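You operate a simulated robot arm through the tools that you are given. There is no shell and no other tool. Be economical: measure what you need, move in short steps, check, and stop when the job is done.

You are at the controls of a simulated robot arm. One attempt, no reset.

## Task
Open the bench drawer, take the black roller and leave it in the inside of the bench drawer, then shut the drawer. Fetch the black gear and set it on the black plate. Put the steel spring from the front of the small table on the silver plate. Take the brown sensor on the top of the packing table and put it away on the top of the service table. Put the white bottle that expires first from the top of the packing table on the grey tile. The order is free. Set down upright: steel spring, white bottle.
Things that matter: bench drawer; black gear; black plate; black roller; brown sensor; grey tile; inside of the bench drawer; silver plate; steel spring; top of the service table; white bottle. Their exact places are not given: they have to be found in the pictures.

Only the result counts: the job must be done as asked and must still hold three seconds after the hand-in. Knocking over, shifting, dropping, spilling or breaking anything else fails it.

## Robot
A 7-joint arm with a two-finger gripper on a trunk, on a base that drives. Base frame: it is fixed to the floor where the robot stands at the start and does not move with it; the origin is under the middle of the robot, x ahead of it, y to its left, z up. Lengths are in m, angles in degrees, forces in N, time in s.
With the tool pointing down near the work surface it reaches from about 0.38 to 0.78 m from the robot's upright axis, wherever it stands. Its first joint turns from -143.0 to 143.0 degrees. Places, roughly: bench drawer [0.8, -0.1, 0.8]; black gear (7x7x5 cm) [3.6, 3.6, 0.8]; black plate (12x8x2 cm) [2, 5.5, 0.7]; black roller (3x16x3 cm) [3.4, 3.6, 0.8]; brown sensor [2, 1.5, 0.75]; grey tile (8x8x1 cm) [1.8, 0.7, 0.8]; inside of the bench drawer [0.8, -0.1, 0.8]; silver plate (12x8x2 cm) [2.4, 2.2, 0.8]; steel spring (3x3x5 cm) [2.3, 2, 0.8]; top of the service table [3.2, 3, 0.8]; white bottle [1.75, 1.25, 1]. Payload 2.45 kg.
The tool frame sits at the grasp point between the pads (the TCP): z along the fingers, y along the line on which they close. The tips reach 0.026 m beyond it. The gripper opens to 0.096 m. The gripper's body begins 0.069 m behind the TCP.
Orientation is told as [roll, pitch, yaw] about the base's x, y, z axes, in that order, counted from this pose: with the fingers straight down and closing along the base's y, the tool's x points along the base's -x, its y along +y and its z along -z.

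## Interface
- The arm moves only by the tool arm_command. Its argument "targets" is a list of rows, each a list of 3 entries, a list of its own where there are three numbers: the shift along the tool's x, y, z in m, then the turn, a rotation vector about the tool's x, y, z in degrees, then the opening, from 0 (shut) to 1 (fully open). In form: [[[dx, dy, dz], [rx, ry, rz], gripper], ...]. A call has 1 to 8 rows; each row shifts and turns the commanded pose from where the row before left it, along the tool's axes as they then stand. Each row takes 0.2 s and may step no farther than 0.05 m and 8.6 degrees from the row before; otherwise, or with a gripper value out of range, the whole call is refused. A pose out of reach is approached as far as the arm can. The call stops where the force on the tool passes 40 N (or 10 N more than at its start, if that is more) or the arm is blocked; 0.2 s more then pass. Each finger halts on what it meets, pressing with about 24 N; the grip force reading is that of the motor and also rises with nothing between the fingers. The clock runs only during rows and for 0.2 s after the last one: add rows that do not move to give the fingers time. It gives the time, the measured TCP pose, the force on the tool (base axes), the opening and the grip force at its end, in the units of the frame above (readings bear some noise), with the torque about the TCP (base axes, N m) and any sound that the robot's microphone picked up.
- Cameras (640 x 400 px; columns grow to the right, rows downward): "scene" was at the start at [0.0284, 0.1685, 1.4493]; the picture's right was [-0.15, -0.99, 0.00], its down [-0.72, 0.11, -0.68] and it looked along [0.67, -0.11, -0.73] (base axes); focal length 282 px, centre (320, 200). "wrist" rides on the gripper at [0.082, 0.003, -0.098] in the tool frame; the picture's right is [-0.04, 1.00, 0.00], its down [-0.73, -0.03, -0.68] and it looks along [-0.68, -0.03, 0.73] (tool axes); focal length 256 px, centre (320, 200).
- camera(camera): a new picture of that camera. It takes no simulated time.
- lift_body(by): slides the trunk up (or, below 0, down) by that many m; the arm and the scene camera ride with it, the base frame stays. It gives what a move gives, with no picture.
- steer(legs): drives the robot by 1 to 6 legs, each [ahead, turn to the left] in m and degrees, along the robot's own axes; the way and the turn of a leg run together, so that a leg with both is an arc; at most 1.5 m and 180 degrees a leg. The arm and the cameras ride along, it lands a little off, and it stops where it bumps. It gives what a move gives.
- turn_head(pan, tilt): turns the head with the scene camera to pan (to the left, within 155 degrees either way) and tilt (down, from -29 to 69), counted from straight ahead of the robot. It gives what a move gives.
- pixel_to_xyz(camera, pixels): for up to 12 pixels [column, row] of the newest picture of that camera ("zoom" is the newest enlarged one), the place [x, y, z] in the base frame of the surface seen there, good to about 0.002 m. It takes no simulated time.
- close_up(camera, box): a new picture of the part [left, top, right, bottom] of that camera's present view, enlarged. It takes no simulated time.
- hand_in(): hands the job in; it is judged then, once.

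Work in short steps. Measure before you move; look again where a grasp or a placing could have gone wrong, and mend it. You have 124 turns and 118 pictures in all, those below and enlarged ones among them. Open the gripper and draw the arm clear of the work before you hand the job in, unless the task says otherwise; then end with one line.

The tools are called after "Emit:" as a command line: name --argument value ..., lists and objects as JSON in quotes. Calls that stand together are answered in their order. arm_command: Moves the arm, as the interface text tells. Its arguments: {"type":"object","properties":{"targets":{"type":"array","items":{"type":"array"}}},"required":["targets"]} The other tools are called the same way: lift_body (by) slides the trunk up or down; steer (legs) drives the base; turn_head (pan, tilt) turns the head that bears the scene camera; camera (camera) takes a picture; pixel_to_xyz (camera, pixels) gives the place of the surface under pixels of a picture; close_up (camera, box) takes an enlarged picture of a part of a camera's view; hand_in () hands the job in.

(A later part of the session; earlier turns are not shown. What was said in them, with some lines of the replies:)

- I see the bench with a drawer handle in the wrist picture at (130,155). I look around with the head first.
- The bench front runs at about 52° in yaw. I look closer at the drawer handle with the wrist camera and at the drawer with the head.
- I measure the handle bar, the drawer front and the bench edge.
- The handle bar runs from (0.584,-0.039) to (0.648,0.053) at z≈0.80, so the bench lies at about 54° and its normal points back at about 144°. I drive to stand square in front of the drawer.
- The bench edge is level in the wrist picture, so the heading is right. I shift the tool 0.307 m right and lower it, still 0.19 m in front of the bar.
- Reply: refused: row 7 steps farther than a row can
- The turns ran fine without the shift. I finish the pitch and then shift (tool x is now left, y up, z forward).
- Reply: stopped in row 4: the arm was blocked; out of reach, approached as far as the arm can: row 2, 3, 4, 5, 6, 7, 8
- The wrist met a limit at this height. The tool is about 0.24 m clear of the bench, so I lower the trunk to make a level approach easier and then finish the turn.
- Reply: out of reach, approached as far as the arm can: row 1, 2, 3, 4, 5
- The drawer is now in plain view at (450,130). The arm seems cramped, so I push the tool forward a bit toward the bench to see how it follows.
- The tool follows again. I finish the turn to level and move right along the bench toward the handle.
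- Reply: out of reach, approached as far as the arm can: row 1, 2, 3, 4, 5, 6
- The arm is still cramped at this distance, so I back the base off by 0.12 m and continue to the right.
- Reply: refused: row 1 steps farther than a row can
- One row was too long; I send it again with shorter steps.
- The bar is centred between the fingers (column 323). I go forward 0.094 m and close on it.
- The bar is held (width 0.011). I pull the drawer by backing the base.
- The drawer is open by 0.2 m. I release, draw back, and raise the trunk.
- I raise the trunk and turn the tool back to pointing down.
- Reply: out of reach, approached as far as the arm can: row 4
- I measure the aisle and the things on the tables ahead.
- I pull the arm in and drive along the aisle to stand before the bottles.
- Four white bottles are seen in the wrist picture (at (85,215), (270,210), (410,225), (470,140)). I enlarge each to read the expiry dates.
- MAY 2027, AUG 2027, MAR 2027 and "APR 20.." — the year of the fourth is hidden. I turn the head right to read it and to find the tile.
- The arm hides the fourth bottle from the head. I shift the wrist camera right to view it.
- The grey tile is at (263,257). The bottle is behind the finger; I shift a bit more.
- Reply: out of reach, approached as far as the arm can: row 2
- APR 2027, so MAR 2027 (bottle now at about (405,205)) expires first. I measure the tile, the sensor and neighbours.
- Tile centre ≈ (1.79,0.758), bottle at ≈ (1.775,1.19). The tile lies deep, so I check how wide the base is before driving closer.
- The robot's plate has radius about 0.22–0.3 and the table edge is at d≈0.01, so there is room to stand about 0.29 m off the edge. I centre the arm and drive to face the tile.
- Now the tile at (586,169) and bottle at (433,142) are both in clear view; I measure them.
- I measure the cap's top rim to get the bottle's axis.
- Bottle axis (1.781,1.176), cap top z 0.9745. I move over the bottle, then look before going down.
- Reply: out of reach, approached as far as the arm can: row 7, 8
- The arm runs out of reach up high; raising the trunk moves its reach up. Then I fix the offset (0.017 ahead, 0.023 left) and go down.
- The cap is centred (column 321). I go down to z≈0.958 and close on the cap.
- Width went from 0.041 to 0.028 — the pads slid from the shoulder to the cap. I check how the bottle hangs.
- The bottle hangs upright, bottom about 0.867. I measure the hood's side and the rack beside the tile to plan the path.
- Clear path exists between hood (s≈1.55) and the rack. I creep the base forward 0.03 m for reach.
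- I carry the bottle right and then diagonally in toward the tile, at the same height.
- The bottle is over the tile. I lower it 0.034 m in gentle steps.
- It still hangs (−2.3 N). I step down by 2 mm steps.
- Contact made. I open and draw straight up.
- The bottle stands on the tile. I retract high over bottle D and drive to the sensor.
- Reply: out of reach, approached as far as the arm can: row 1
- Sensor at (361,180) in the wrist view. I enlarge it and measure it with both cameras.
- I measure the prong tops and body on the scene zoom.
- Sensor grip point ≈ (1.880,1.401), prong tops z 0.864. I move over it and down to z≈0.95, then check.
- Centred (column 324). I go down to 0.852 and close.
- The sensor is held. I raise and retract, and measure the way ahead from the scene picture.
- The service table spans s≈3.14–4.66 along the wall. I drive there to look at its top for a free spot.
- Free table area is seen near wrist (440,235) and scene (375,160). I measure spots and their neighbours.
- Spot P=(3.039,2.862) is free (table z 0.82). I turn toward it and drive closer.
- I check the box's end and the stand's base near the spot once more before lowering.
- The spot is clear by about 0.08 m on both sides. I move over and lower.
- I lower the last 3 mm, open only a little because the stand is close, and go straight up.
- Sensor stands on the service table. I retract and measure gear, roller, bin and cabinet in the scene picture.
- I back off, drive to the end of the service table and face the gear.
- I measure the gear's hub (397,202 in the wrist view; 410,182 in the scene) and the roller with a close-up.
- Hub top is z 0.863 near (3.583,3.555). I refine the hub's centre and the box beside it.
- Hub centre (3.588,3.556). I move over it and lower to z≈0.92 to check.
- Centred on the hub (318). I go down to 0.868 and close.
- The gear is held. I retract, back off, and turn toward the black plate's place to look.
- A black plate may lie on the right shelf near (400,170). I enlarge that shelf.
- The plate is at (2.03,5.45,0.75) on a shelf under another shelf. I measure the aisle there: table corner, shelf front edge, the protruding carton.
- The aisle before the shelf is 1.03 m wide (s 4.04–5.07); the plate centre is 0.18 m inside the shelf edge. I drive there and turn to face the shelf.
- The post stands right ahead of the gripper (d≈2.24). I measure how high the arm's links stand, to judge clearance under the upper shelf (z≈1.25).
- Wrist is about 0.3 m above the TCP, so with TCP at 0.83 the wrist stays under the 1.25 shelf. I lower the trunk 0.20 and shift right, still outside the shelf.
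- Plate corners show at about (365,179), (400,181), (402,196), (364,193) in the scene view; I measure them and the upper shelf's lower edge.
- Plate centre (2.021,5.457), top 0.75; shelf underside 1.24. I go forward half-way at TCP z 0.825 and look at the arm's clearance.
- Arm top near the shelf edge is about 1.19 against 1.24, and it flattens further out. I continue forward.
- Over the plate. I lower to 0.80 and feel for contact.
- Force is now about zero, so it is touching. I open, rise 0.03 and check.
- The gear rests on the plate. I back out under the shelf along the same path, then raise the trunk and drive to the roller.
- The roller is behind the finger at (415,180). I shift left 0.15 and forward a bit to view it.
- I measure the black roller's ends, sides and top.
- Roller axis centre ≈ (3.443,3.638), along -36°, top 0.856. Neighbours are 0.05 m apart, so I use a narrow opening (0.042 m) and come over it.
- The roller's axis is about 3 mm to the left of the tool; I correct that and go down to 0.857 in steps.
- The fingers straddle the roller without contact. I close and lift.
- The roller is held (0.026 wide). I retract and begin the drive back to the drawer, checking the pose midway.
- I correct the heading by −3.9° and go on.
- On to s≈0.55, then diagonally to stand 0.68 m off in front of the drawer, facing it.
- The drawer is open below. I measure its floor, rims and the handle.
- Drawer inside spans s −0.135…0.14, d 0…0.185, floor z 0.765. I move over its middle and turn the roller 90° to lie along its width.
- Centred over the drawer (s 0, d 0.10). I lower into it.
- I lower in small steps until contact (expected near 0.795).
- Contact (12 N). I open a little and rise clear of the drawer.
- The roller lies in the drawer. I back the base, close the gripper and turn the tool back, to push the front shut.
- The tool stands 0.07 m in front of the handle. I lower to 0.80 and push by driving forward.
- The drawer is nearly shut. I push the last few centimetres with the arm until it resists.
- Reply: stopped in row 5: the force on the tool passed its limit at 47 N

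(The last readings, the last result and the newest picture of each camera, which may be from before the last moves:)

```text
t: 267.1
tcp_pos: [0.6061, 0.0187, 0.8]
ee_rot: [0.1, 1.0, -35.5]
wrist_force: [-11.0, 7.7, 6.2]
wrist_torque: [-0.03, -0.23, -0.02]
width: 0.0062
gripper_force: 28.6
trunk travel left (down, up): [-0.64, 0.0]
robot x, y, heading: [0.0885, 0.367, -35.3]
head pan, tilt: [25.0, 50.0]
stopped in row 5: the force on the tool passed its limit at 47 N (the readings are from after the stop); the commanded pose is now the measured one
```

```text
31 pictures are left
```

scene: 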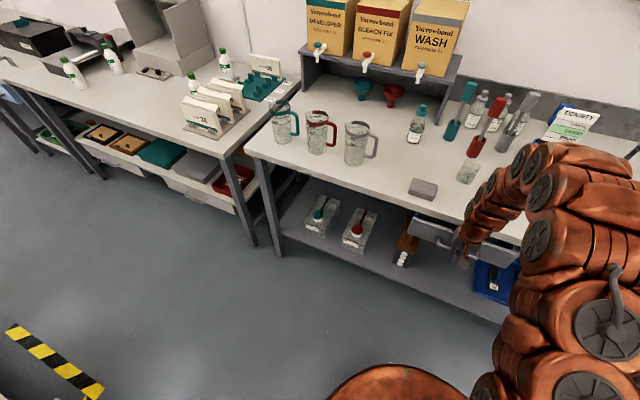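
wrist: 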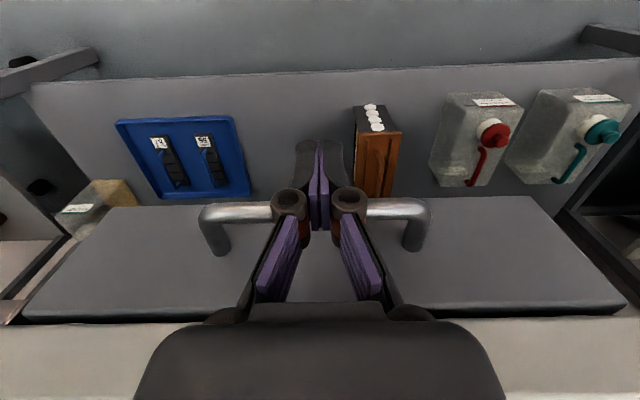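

It stopped at 47 N; I verify the front's position against the start, then back away.

Emit:
pixel_to_xyz --camera "wrist" --pixels '[[140, 260], [450, 260], [205, 220], [425, 215], [100, 330], [540, 325]]'

Emit:
arm_command --targets '[[[0.02, 0, 0], [0, 0, 0], 0], [[0.04, 0, 0], [0, 0, 0], 0], [[0.03, 0, -0.03], [0, 0, 0], 0], [[0, 0, -0.045], [0, 0, 0], 0], [[0, 0, -0.045], [0, 0, 0], 0], [[0, 0, -0.045], [0, 0, 0], 0], [[0, 0, -0.045], [0, 0, 0], 0.5], [[0, 0, -0.03], [0, 0, 0], 0.5]]'

Emit:
camera --camera "wrist"

```text
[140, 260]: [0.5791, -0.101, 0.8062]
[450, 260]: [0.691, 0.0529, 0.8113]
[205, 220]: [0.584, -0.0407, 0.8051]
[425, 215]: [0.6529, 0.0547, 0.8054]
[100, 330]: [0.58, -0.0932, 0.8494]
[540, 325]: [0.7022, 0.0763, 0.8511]
```

```text
t: 268.9
tcp_pos: [0.5396, 0.0699, 1.0429]
ee_rot: [0.0, 0.9, -35.4]
wrist_force: [-0.3, 0.3, -0.5]
wrist_torque: [0.04, 0.01, 0.01]
width: 0.048
gripper_force: 0.2
trunk travel left (down, up): [-0.64, 0.0]
robot x, y, heading: [0.0863, 0.3679, -35.0]
head pan, tilt: [25.0, 50.0]
```

```text
30 pictures are left
```

wrist: 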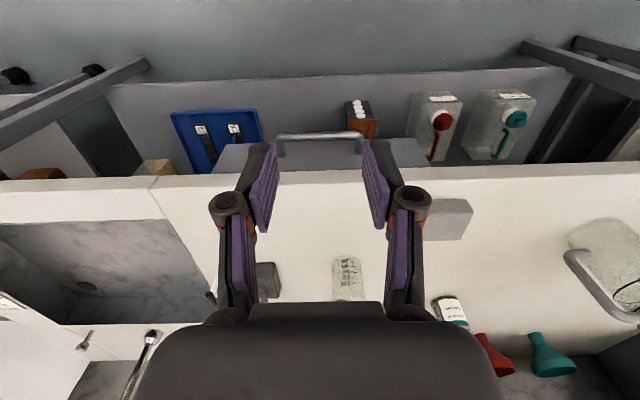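

The handle is back at its starting place: the drawer is shut. I drive to the small table for the spring.

Emit:
steer --legs '[[0, 70.7], [0.65, 0], [0, 18.6], [1.1, 0]]'

```text
t: 281.8
tcp_pos: [1.497, 2.1074, 1.0447]
ee_rot: [0.0, 0.8, 56.2]
wrist_force: [-0.2, -0.4, 0.8]
wrist_torque: [-0.01, -0.02, 0.01]
width: 0.048
gripper_force: 0.0
trunk travel left (down, up): [-0.64, 0.0]
robot x, y, heading: [1.2142, 1.6455, 56.4]
head pan, tilt: [25.0, 50.0]
```

I correct the heading and drive the last metre, then face the table.

Emit:
steer --legs '[[0, -4.7], [1.02, 0], [0, -87.4]]'

Emit:
camera --camera "wrist"

Emit:
camera --camera "scene"

```text
t: 291.3
tcp_pos: [2.2884, 2.154, 1.0447]
ee_rot: [0.0, 0.8, -34.8]
wrist_force: [-0.4, -0.2, -0.7]
wrist_torque: [-0.01, 0.0, -0.03]
width: 0.0478
gripper_force: 0.0
trunk travel left (down, up): [-0.64, 0.0]
robot x, y, heading: [1.8331, 2.4487, -34.6]
head pan, tilt: [25.0, 50.0]
```

```text
29 pictures are left
```

wrist: 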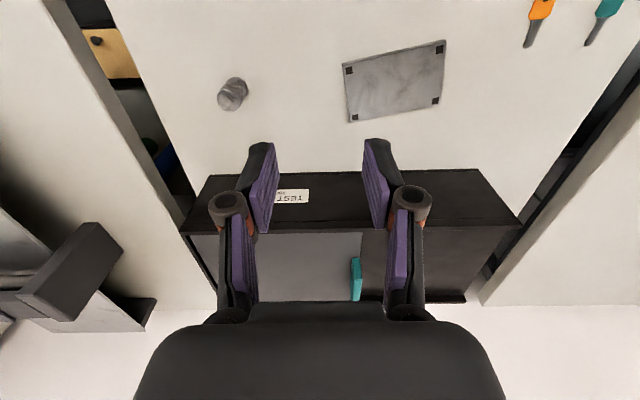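

```text
28 pictures are left
```

scene: 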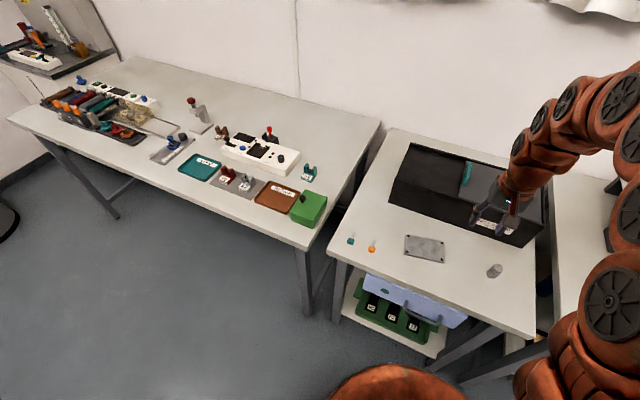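

Spring at (232,94), silver plate at (395,82) in the wrist view. I enlarge and measure both.

Emit:
close_up --camera "wrist" --box '[200, 60, 270, 120]'

Emit:
pixel_to_xyz --camera "wrist" --pixels '[[345, 66], [444, 42], [438, 102], [352, 120], [395, 82], [232, 105], [226, 94], [236, 83], [232, 94], [240, 97]]'

Emit:
close_up --camera "scene" --box '[470, 250, 520, 290]'

Emit:
pixel_to_xyz --camera "zoom" --pixels '[[300, 120], [330, 130], [360, 135], [320, 160], [340, 200], [310, 230], [370, 230], [340, 270], [290, 150], [330, 110]]'

```text
6.67 times, centred on (235, 90) of wrist
```

zoom: 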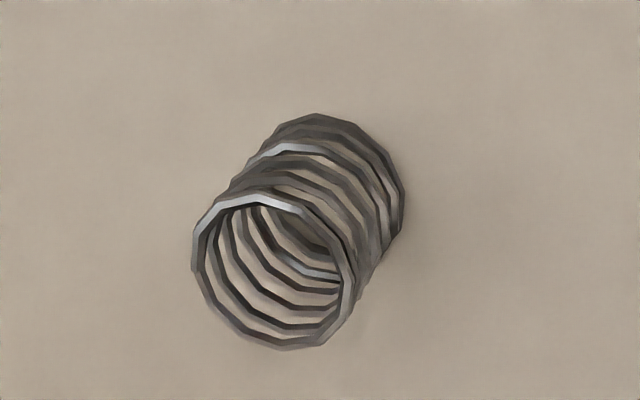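

```text
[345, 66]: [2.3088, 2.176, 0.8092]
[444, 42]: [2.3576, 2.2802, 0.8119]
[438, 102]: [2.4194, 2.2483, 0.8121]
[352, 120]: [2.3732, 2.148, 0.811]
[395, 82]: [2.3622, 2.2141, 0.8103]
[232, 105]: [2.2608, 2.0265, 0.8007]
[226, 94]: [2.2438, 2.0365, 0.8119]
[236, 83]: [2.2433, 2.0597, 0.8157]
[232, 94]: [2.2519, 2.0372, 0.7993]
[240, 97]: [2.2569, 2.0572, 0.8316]
```

```text
10.00 times, centred on (495, 270) of scene
```

zoom: 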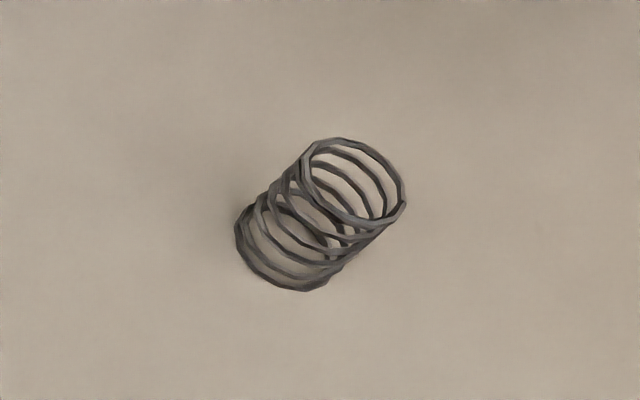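

```text
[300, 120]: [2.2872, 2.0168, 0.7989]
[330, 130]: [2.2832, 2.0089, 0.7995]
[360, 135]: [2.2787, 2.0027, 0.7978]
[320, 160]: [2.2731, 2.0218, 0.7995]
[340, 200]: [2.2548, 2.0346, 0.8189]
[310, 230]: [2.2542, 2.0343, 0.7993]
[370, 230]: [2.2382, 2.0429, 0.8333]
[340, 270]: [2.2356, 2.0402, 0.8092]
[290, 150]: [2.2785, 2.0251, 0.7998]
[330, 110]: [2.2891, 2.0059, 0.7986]
```

I pick points on the top ring's wire to find the axis.

Emit:
pixel_to_xyz --camera "zoom" --pixels '[[303, 180], [307, 170], [346, 140], [375, 152], [403, 190], [404, 200], [372, 226], [340, 217], [238, 240], [303, 289], [250, 265]]'

```text
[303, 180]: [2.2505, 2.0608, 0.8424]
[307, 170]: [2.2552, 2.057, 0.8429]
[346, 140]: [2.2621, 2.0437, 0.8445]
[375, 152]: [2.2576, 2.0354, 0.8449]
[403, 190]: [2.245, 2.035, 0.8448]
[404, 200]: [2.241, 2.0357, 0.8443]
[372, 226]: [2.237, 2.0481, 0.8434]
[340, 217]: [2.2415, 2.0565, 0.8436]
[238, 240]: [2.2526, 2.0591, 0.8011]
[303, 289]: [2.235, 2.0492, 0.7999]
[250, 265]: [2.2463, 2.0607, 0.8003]
```

Spring axis (2.249,2.047), top 0.844; plate centre (2.365,2.213), top 0.811. I move over the spring and lower to check.

Emit:
arm_command --targets '[[[-0.0096, -0.0368, 0], [0, -0.8, 0], 0.7], [[-0.0096, -0.0368, 0], [0, 0, 0], 0.7], [[-0.0096, -0.0367, 0], [0, 0, 0], 0.7], [[0, 0, 0.045], [0, 0, 0], 0.7], [[0, 0, 0.045], [0, 0, 0], 0.7], [[0, 0, 0.04], [0, 0, 0], 0.7], [[0, 0, 0], [0, 0, 0], 0.7]]'

Emit:
camera --camera "wrist"

```text
t: 292.9
tcp_pos: [2.2504, 2.0457, 0.9125]
ee_rot: [0.0, 0.0, -34.9]
wrist_force: [0.6, 0.0, -0.4]
wrist_torque: [-0.02, 0.0, 0.0]
width: 0.0674
gripper_force: 0.0
trunk travel left (down, up): [-0.64, 0.0]
robot x, y, heading: [1.8359, 2.4478, -34.6]
head pan, tilt: [25.0, 50.0]
```

```text
25 pictures are left
```

wrist: 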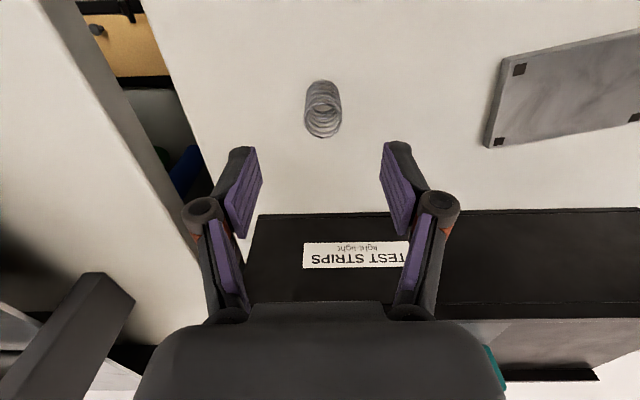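

Centred (323). I go down to 0.832 and close.

Emit:
arm_command --targets '[[[0.001, 0.001, 0.04], [0, 0, 0], 0.7], [[0, 0, 0.04], [0, 0, 0], 0.7], [[0, 0, 0], [0, 0, 0], 0.7], [[0, 0, 0], [0, 0, 0], 0.2], [[0, 0, 0], [0, 0, 0], 0.2], [[0, 0, 0], [0, 0, 0], 0], [[0, 0, 0], [0, 0, 0], 0]]'

Emit:
arm_command --targets '[[[0, 0, -0.03], [0, 0, 0], 0], [[0, 0, -0.04], [0, 0, 0], 0]]'

Emit:
camera --camera "wrist"

```text
t: 294.5
tcp_pos: [2.2489, 2.046, 0.8327]
ee_rot: [0.0, 0.0, -34.9]
wrist_force: [-0.5, 0.9, 1.3]
wrist_torque: [-0.05, 0.02, 0.01]
width: 0.0269
gripper_force: 23.6
trunk travel left (down, up): [-0.64, 0.0]
robot x, y, heading: [1.8313, 2.4476, -34.7]
head pan, tilt: [25.0, 50.0]
```

```text
t: 295.1
tcp_pos: [2.2492, 2.046, 0.9014]
ee_rot: [0.0, 0.1, -34.9]
wrist_force: [-0.8, -0.8, -0.6]
wrist_torque: [0.02, 0.0, -0.01]
width: 0.0269
gripper_force: 23.8
trunk travel left (down, up): [-0.64, 0.0]
robot x, y, heading: [1.8308, 2.4491, -34.6]
head pan, tilt: [25.0, 50.0]
```

```text
24 pictures are left
```

wrist: 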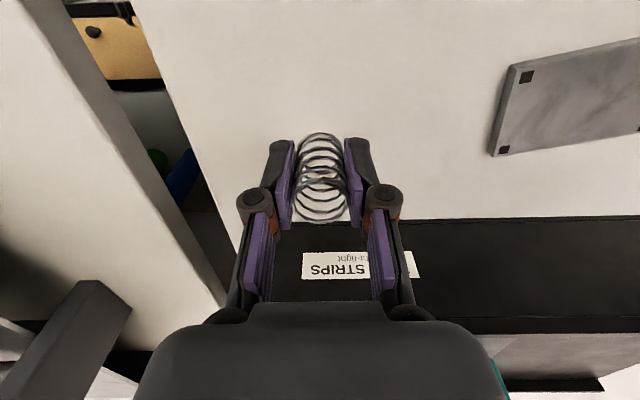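

Spring held upright. I move 0.203 m left over the plate and lower to just above it.

Emit:
arm_command --targets '[[[0, 0.0406, 0], [0, 0, 0], 0], [[0, 0.0406, 0], [0, 0, 0], 0], [[0, 0.0406, 0], [0, 0, 0], 0], [[0, 0.0406, 0], [0, 0, 0], 0], [[0, 0.0408, 0], [0, 0, 0], 0], [[0, 0, 0.03], [0, 0, 0], 0], [[0, 0, 0.02], [0, 0, 0], 0], [[0, 0, 0], [0, 0, 0], 0]]'

Emit:
camera --camera "wrist"

```text
t: 296.9
tcp_pos: [2.3638, 2.2144, 0.8535]
ee_rot: [0.0, 0.0, -34.8]
wrist_force: [-0.3, 0.3, 0.5]
wrist_torque: [-0.02, -0.03, 0.01]
width: 0.0263
gripper_force: 24.2
trunk travel left (down, up): [-0.64, 0.0]
robot x, y, heading: [1.8338, 2.4468, -34.6]
head pan, tilt: [25.0, 50.0]
```

```text
23 pictures are left
```

wrist: 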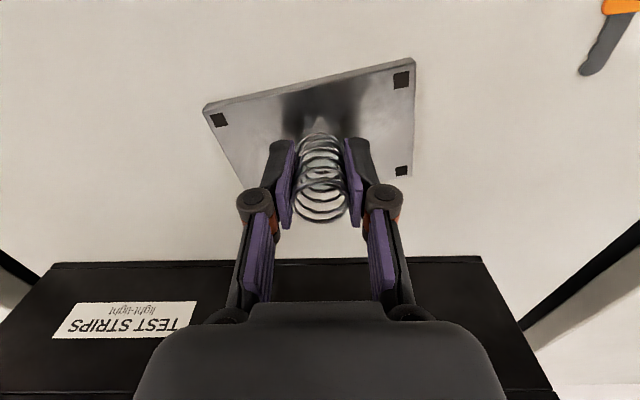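

Over the plate's middle. I lower the last 9 mm gently.

Emit:
arm_command --targets '[[[0, 0, 0.005], [0, 0, 0], 0], [[0, 0, 0.002], [0, 0, 0], 0], [[0, 0, 0.001], [0, 0, 0], 0], [[0, 0, 0], [0, 0, 0], 0]]'

Emit:
arm_command --targets '[[[0, 0, 0.0015], [0, 0, 0], 0], [[0, 0, 0], [0, 0, 0], 0]]'

```text
t: 297.9
tcp_pos: [2.3653, 2.2157, 0.8461]
ee_rot: [-0.1, 0.0, -34.9]
wrist_force: [-0.4, -0.1, 0.2]
wrist_torque: [0.02, -0.06, 0.02]
width: 0.0267
gripper_force: 24.4
trunk travel left (down, up): [-0.64, 0.0]
robot x, y, heading: [1.8342, 2.4458, -34.6]
head pan, tilt: [25.0, 50.0]
```

```text
t: 298.5
tcp_pos: [2.3656, 2.2152, 0.844]
ee_rot: [0.0, 0.0, -34.9]
wrist_force: [-0.2, -0.1, -0.6]
wrist_torque: [0.01, 0.06, 0.0]
width: 0.0268
gripper_force: 24.3
trunk travel left (down, up): [-0.64, 0.0]
robot x, y, heading: [1.8356, 2.448, -34.4]
head pan, tilt: [25.0, 50.0]
```

No contact yet; one more millimetre step and a check.

Emit:
arm_command --targets '[[[0, 0, 0.0012], [0, 0, 0], 0], [[0, 0, 0], [0, 0, 0], 0]]'

Emit:
close_up --camera "wrist" --box '[250, 80, 390, 230]'

```text
t: 299.1
tcp_pos: [2.3642, 2.2153, 0.8426]
ee_rot: [0.0, 0.0, -35.0]
wrist_force: [0.2, -0.3, -0.2]
wrist_torque: [0.04, 0.02, -0.02]
width: 0.0266
gripper_force: 24.1
trunk travel left (down, up): [-0.64, 0.0]
robot x, y, heading: [1.8368, 2.4461, -34.7]
head pan, tilt: [25.0, 50.0]
```

```text
2.67 times, centred on (320, 155) of wrist
```

zoom: 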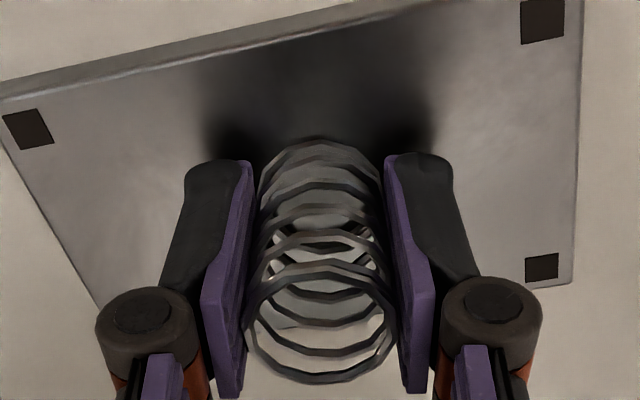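

Very close; I step down another 1–2 mm.

Emit:
arm_command --targets '[[[0, 0, 0.001], [0, 0, 0], 0], [[0, 0, 0], [0, 0, 0], 0]]'

Emit:
arm_command --targets '[[[0, 0, 0.001], [0, 0, 0], 0], [[0, 0, 0], [0, 0, 0], 0]]'

```text
t: 299.7
tcp_pos: [2.3657, 2.2153, 0.8431]
ee_rot: [0.0, -0.1, -35.0]
wrist_force: [-0.6, 1.6, 8.6]
wrist_torque: [0.01, -0.01, 0.0]
width: 0.0267
gripper_force: 23.9
trunk travel left (down, up): [-0.64, 0.0]
robot x, y, heading: [1.832, 2.4457, -34.5]
head pan, tilt: [25.0, 50.0]
```

```text
t: 300.3
tcp_pos: [2.3645, 2.215, 0.8429]
ee_rot: [0.0, -0.1, -34.9]
wrist_force: [2.7, -0.1, 16.2]
wrist_torque: [-0.04, -0.09, 0.05]
width: 0.0267
gripper_force: 23.8
trunk travel left (down, up): [-0.64, 0.0]
robot x, y, heading: [1.8377, 2.4461, -34.6]
head pan, tilt: [25.0, 50.0]
```

Contact. I take back the 1.5 mm of pressing, open and rise.

Emit:
arm_command --targets '[[[0, 0, -0.0017], [0, 0, 0], 0], [[0, 0, 0], [0, 0, 0], 0], [[0, 0, 0], [0, 0, 0], 0.6], [[0, 0, 0], [0, 0, 0], 0.6], [[0, 0, 0], [0, 0, 0], 0.6], [[0, 0, -0.03], [0, 0, 0], 0.6], [[0, 0, -0.045], [0, 0, 0], 0.6], [[0, 0, -0.04], [0, 0, 0], 0.6]]'

Emit:
camera --camera "wrist"

```text
t: 302.1
tcp_pos: [2.3629, 2.2176, 0.959]
ee_rot: [0.0, 0.1, -34.9]
wrist_force: [0.3, -0.9, -1.2]
wrist_torque: [0.02, 0.03, 0.01]
width: 0.0574
gripper_force: 0.1
trunk travel left (down, up): [-0.64, 0.0]
robot x, y, heading: [1.8338, 2.4464, -34.8]
head pan, tilt: [25.0, 50.0]
```

```text
21 pictures are left
```

wrist: 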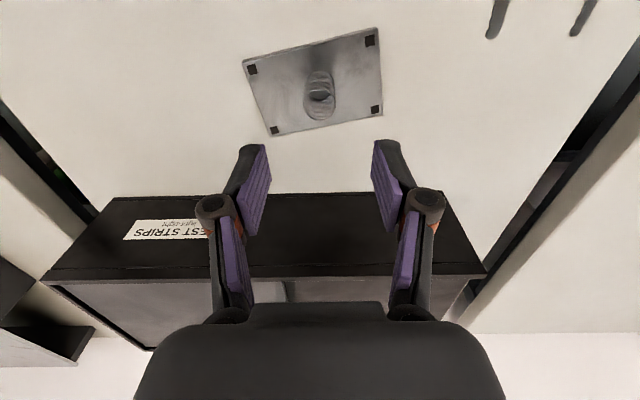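

The spring stands on the plate. I draw the arm clear, back off, and take a last look at the bottles and tables.

Emit:
arm_command --targets '[[[0, 0, -0.045], [0, 0, 0], 0.8], [[0.045, 0, -0.02], [0, 0, 0], 1], [[0.045, 0, 0], [0, 0, 0], 1], [[0.03, 0, 0], [0, 0, 0], 1]]'

Emit:
steer --legs '[[-0.1, 0]]'

Emit:
camera --camera "scene"

Emit:
turn_head --pan -45 --tilt 35

Emit:
camera --camera "scene"

```text
t: 303.1
tcp_pos: [2.267, 2.2847, 1.0246]
ee_rot: [0.0, 0.0, -34.9]
wrist_force: [-0.1, 0.1, 0.1]
wrist_torque: [0.04, -0.01, 0.0]
width: 0.0958
gripper_force: 0.1
trunk travel left (down, up): [-0.64, 0.0]
robot x, y, heading: [1.8354, 2.4478, -34.6]
head pan, tilt: [25.0, 50.0]
```

```text
t: 304.2
tcp_pos: [2.1842, 2.3418, 1.0247]
ee_rot: [0.0, 0.1, -34.8]
wrist_force: [-0.4, -0.4, -0.3]
wrist_torque: [0.02, 0.02, 0.01]
width: 0.0958
gripper_force: 0.0
trunk travel left (down, up): [-0.64, 0.0]
robot x, y, heading: [1.7529, 2.5053, -34.4]
head pan, tilt: [25.0, 50.0]
```

```text
20 pictures are left
```

scene: 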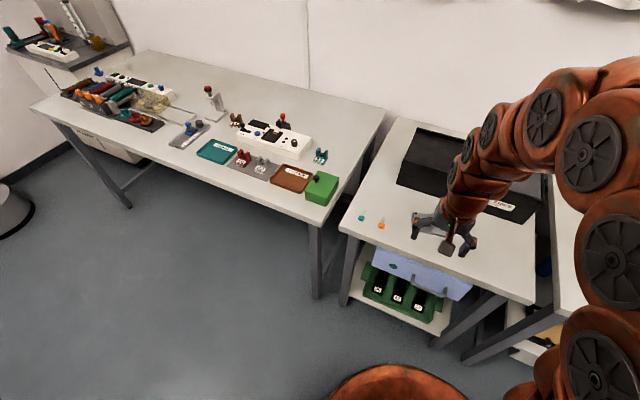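

```text
t: 305.6
tcp_pos: [2.1833, 2.341, 1.025]
ee_rot: [0.1, 0.0, -34.8]
wrist_force: [0.1, -0.4, -0.5]
wrist_torque: [0.02, -0.02, -0.01]
width: 0.0959
gripper_force: 0.1
trunk travel left (down, up): [-0.64, 0.0]
robot x, y, heading: [1.7538, 2.5037, -34.6]
head pan, tilt: [-45.0, 35.0]
```

```text
19 pictures are left
```

scene: 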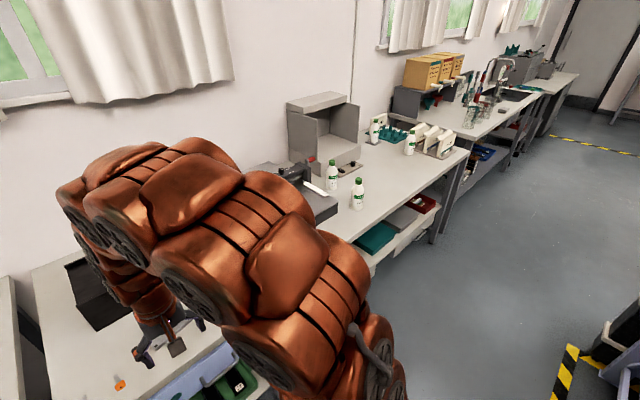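

The four bottles stand, the moved one is on its tile beside the hood, the sensor is on the service table, and the arm is clear and open. I hand in.

Emit:
hand_in

```text
The job is handed in.
```

All five tasks are done and handed in: the black roller is in the shut bench drawer, the gear is on the black plate, the spring is upright on the silver plate, the brown sensor is on the service table, and the MAR 2027 bottle is upright on the grey tile.
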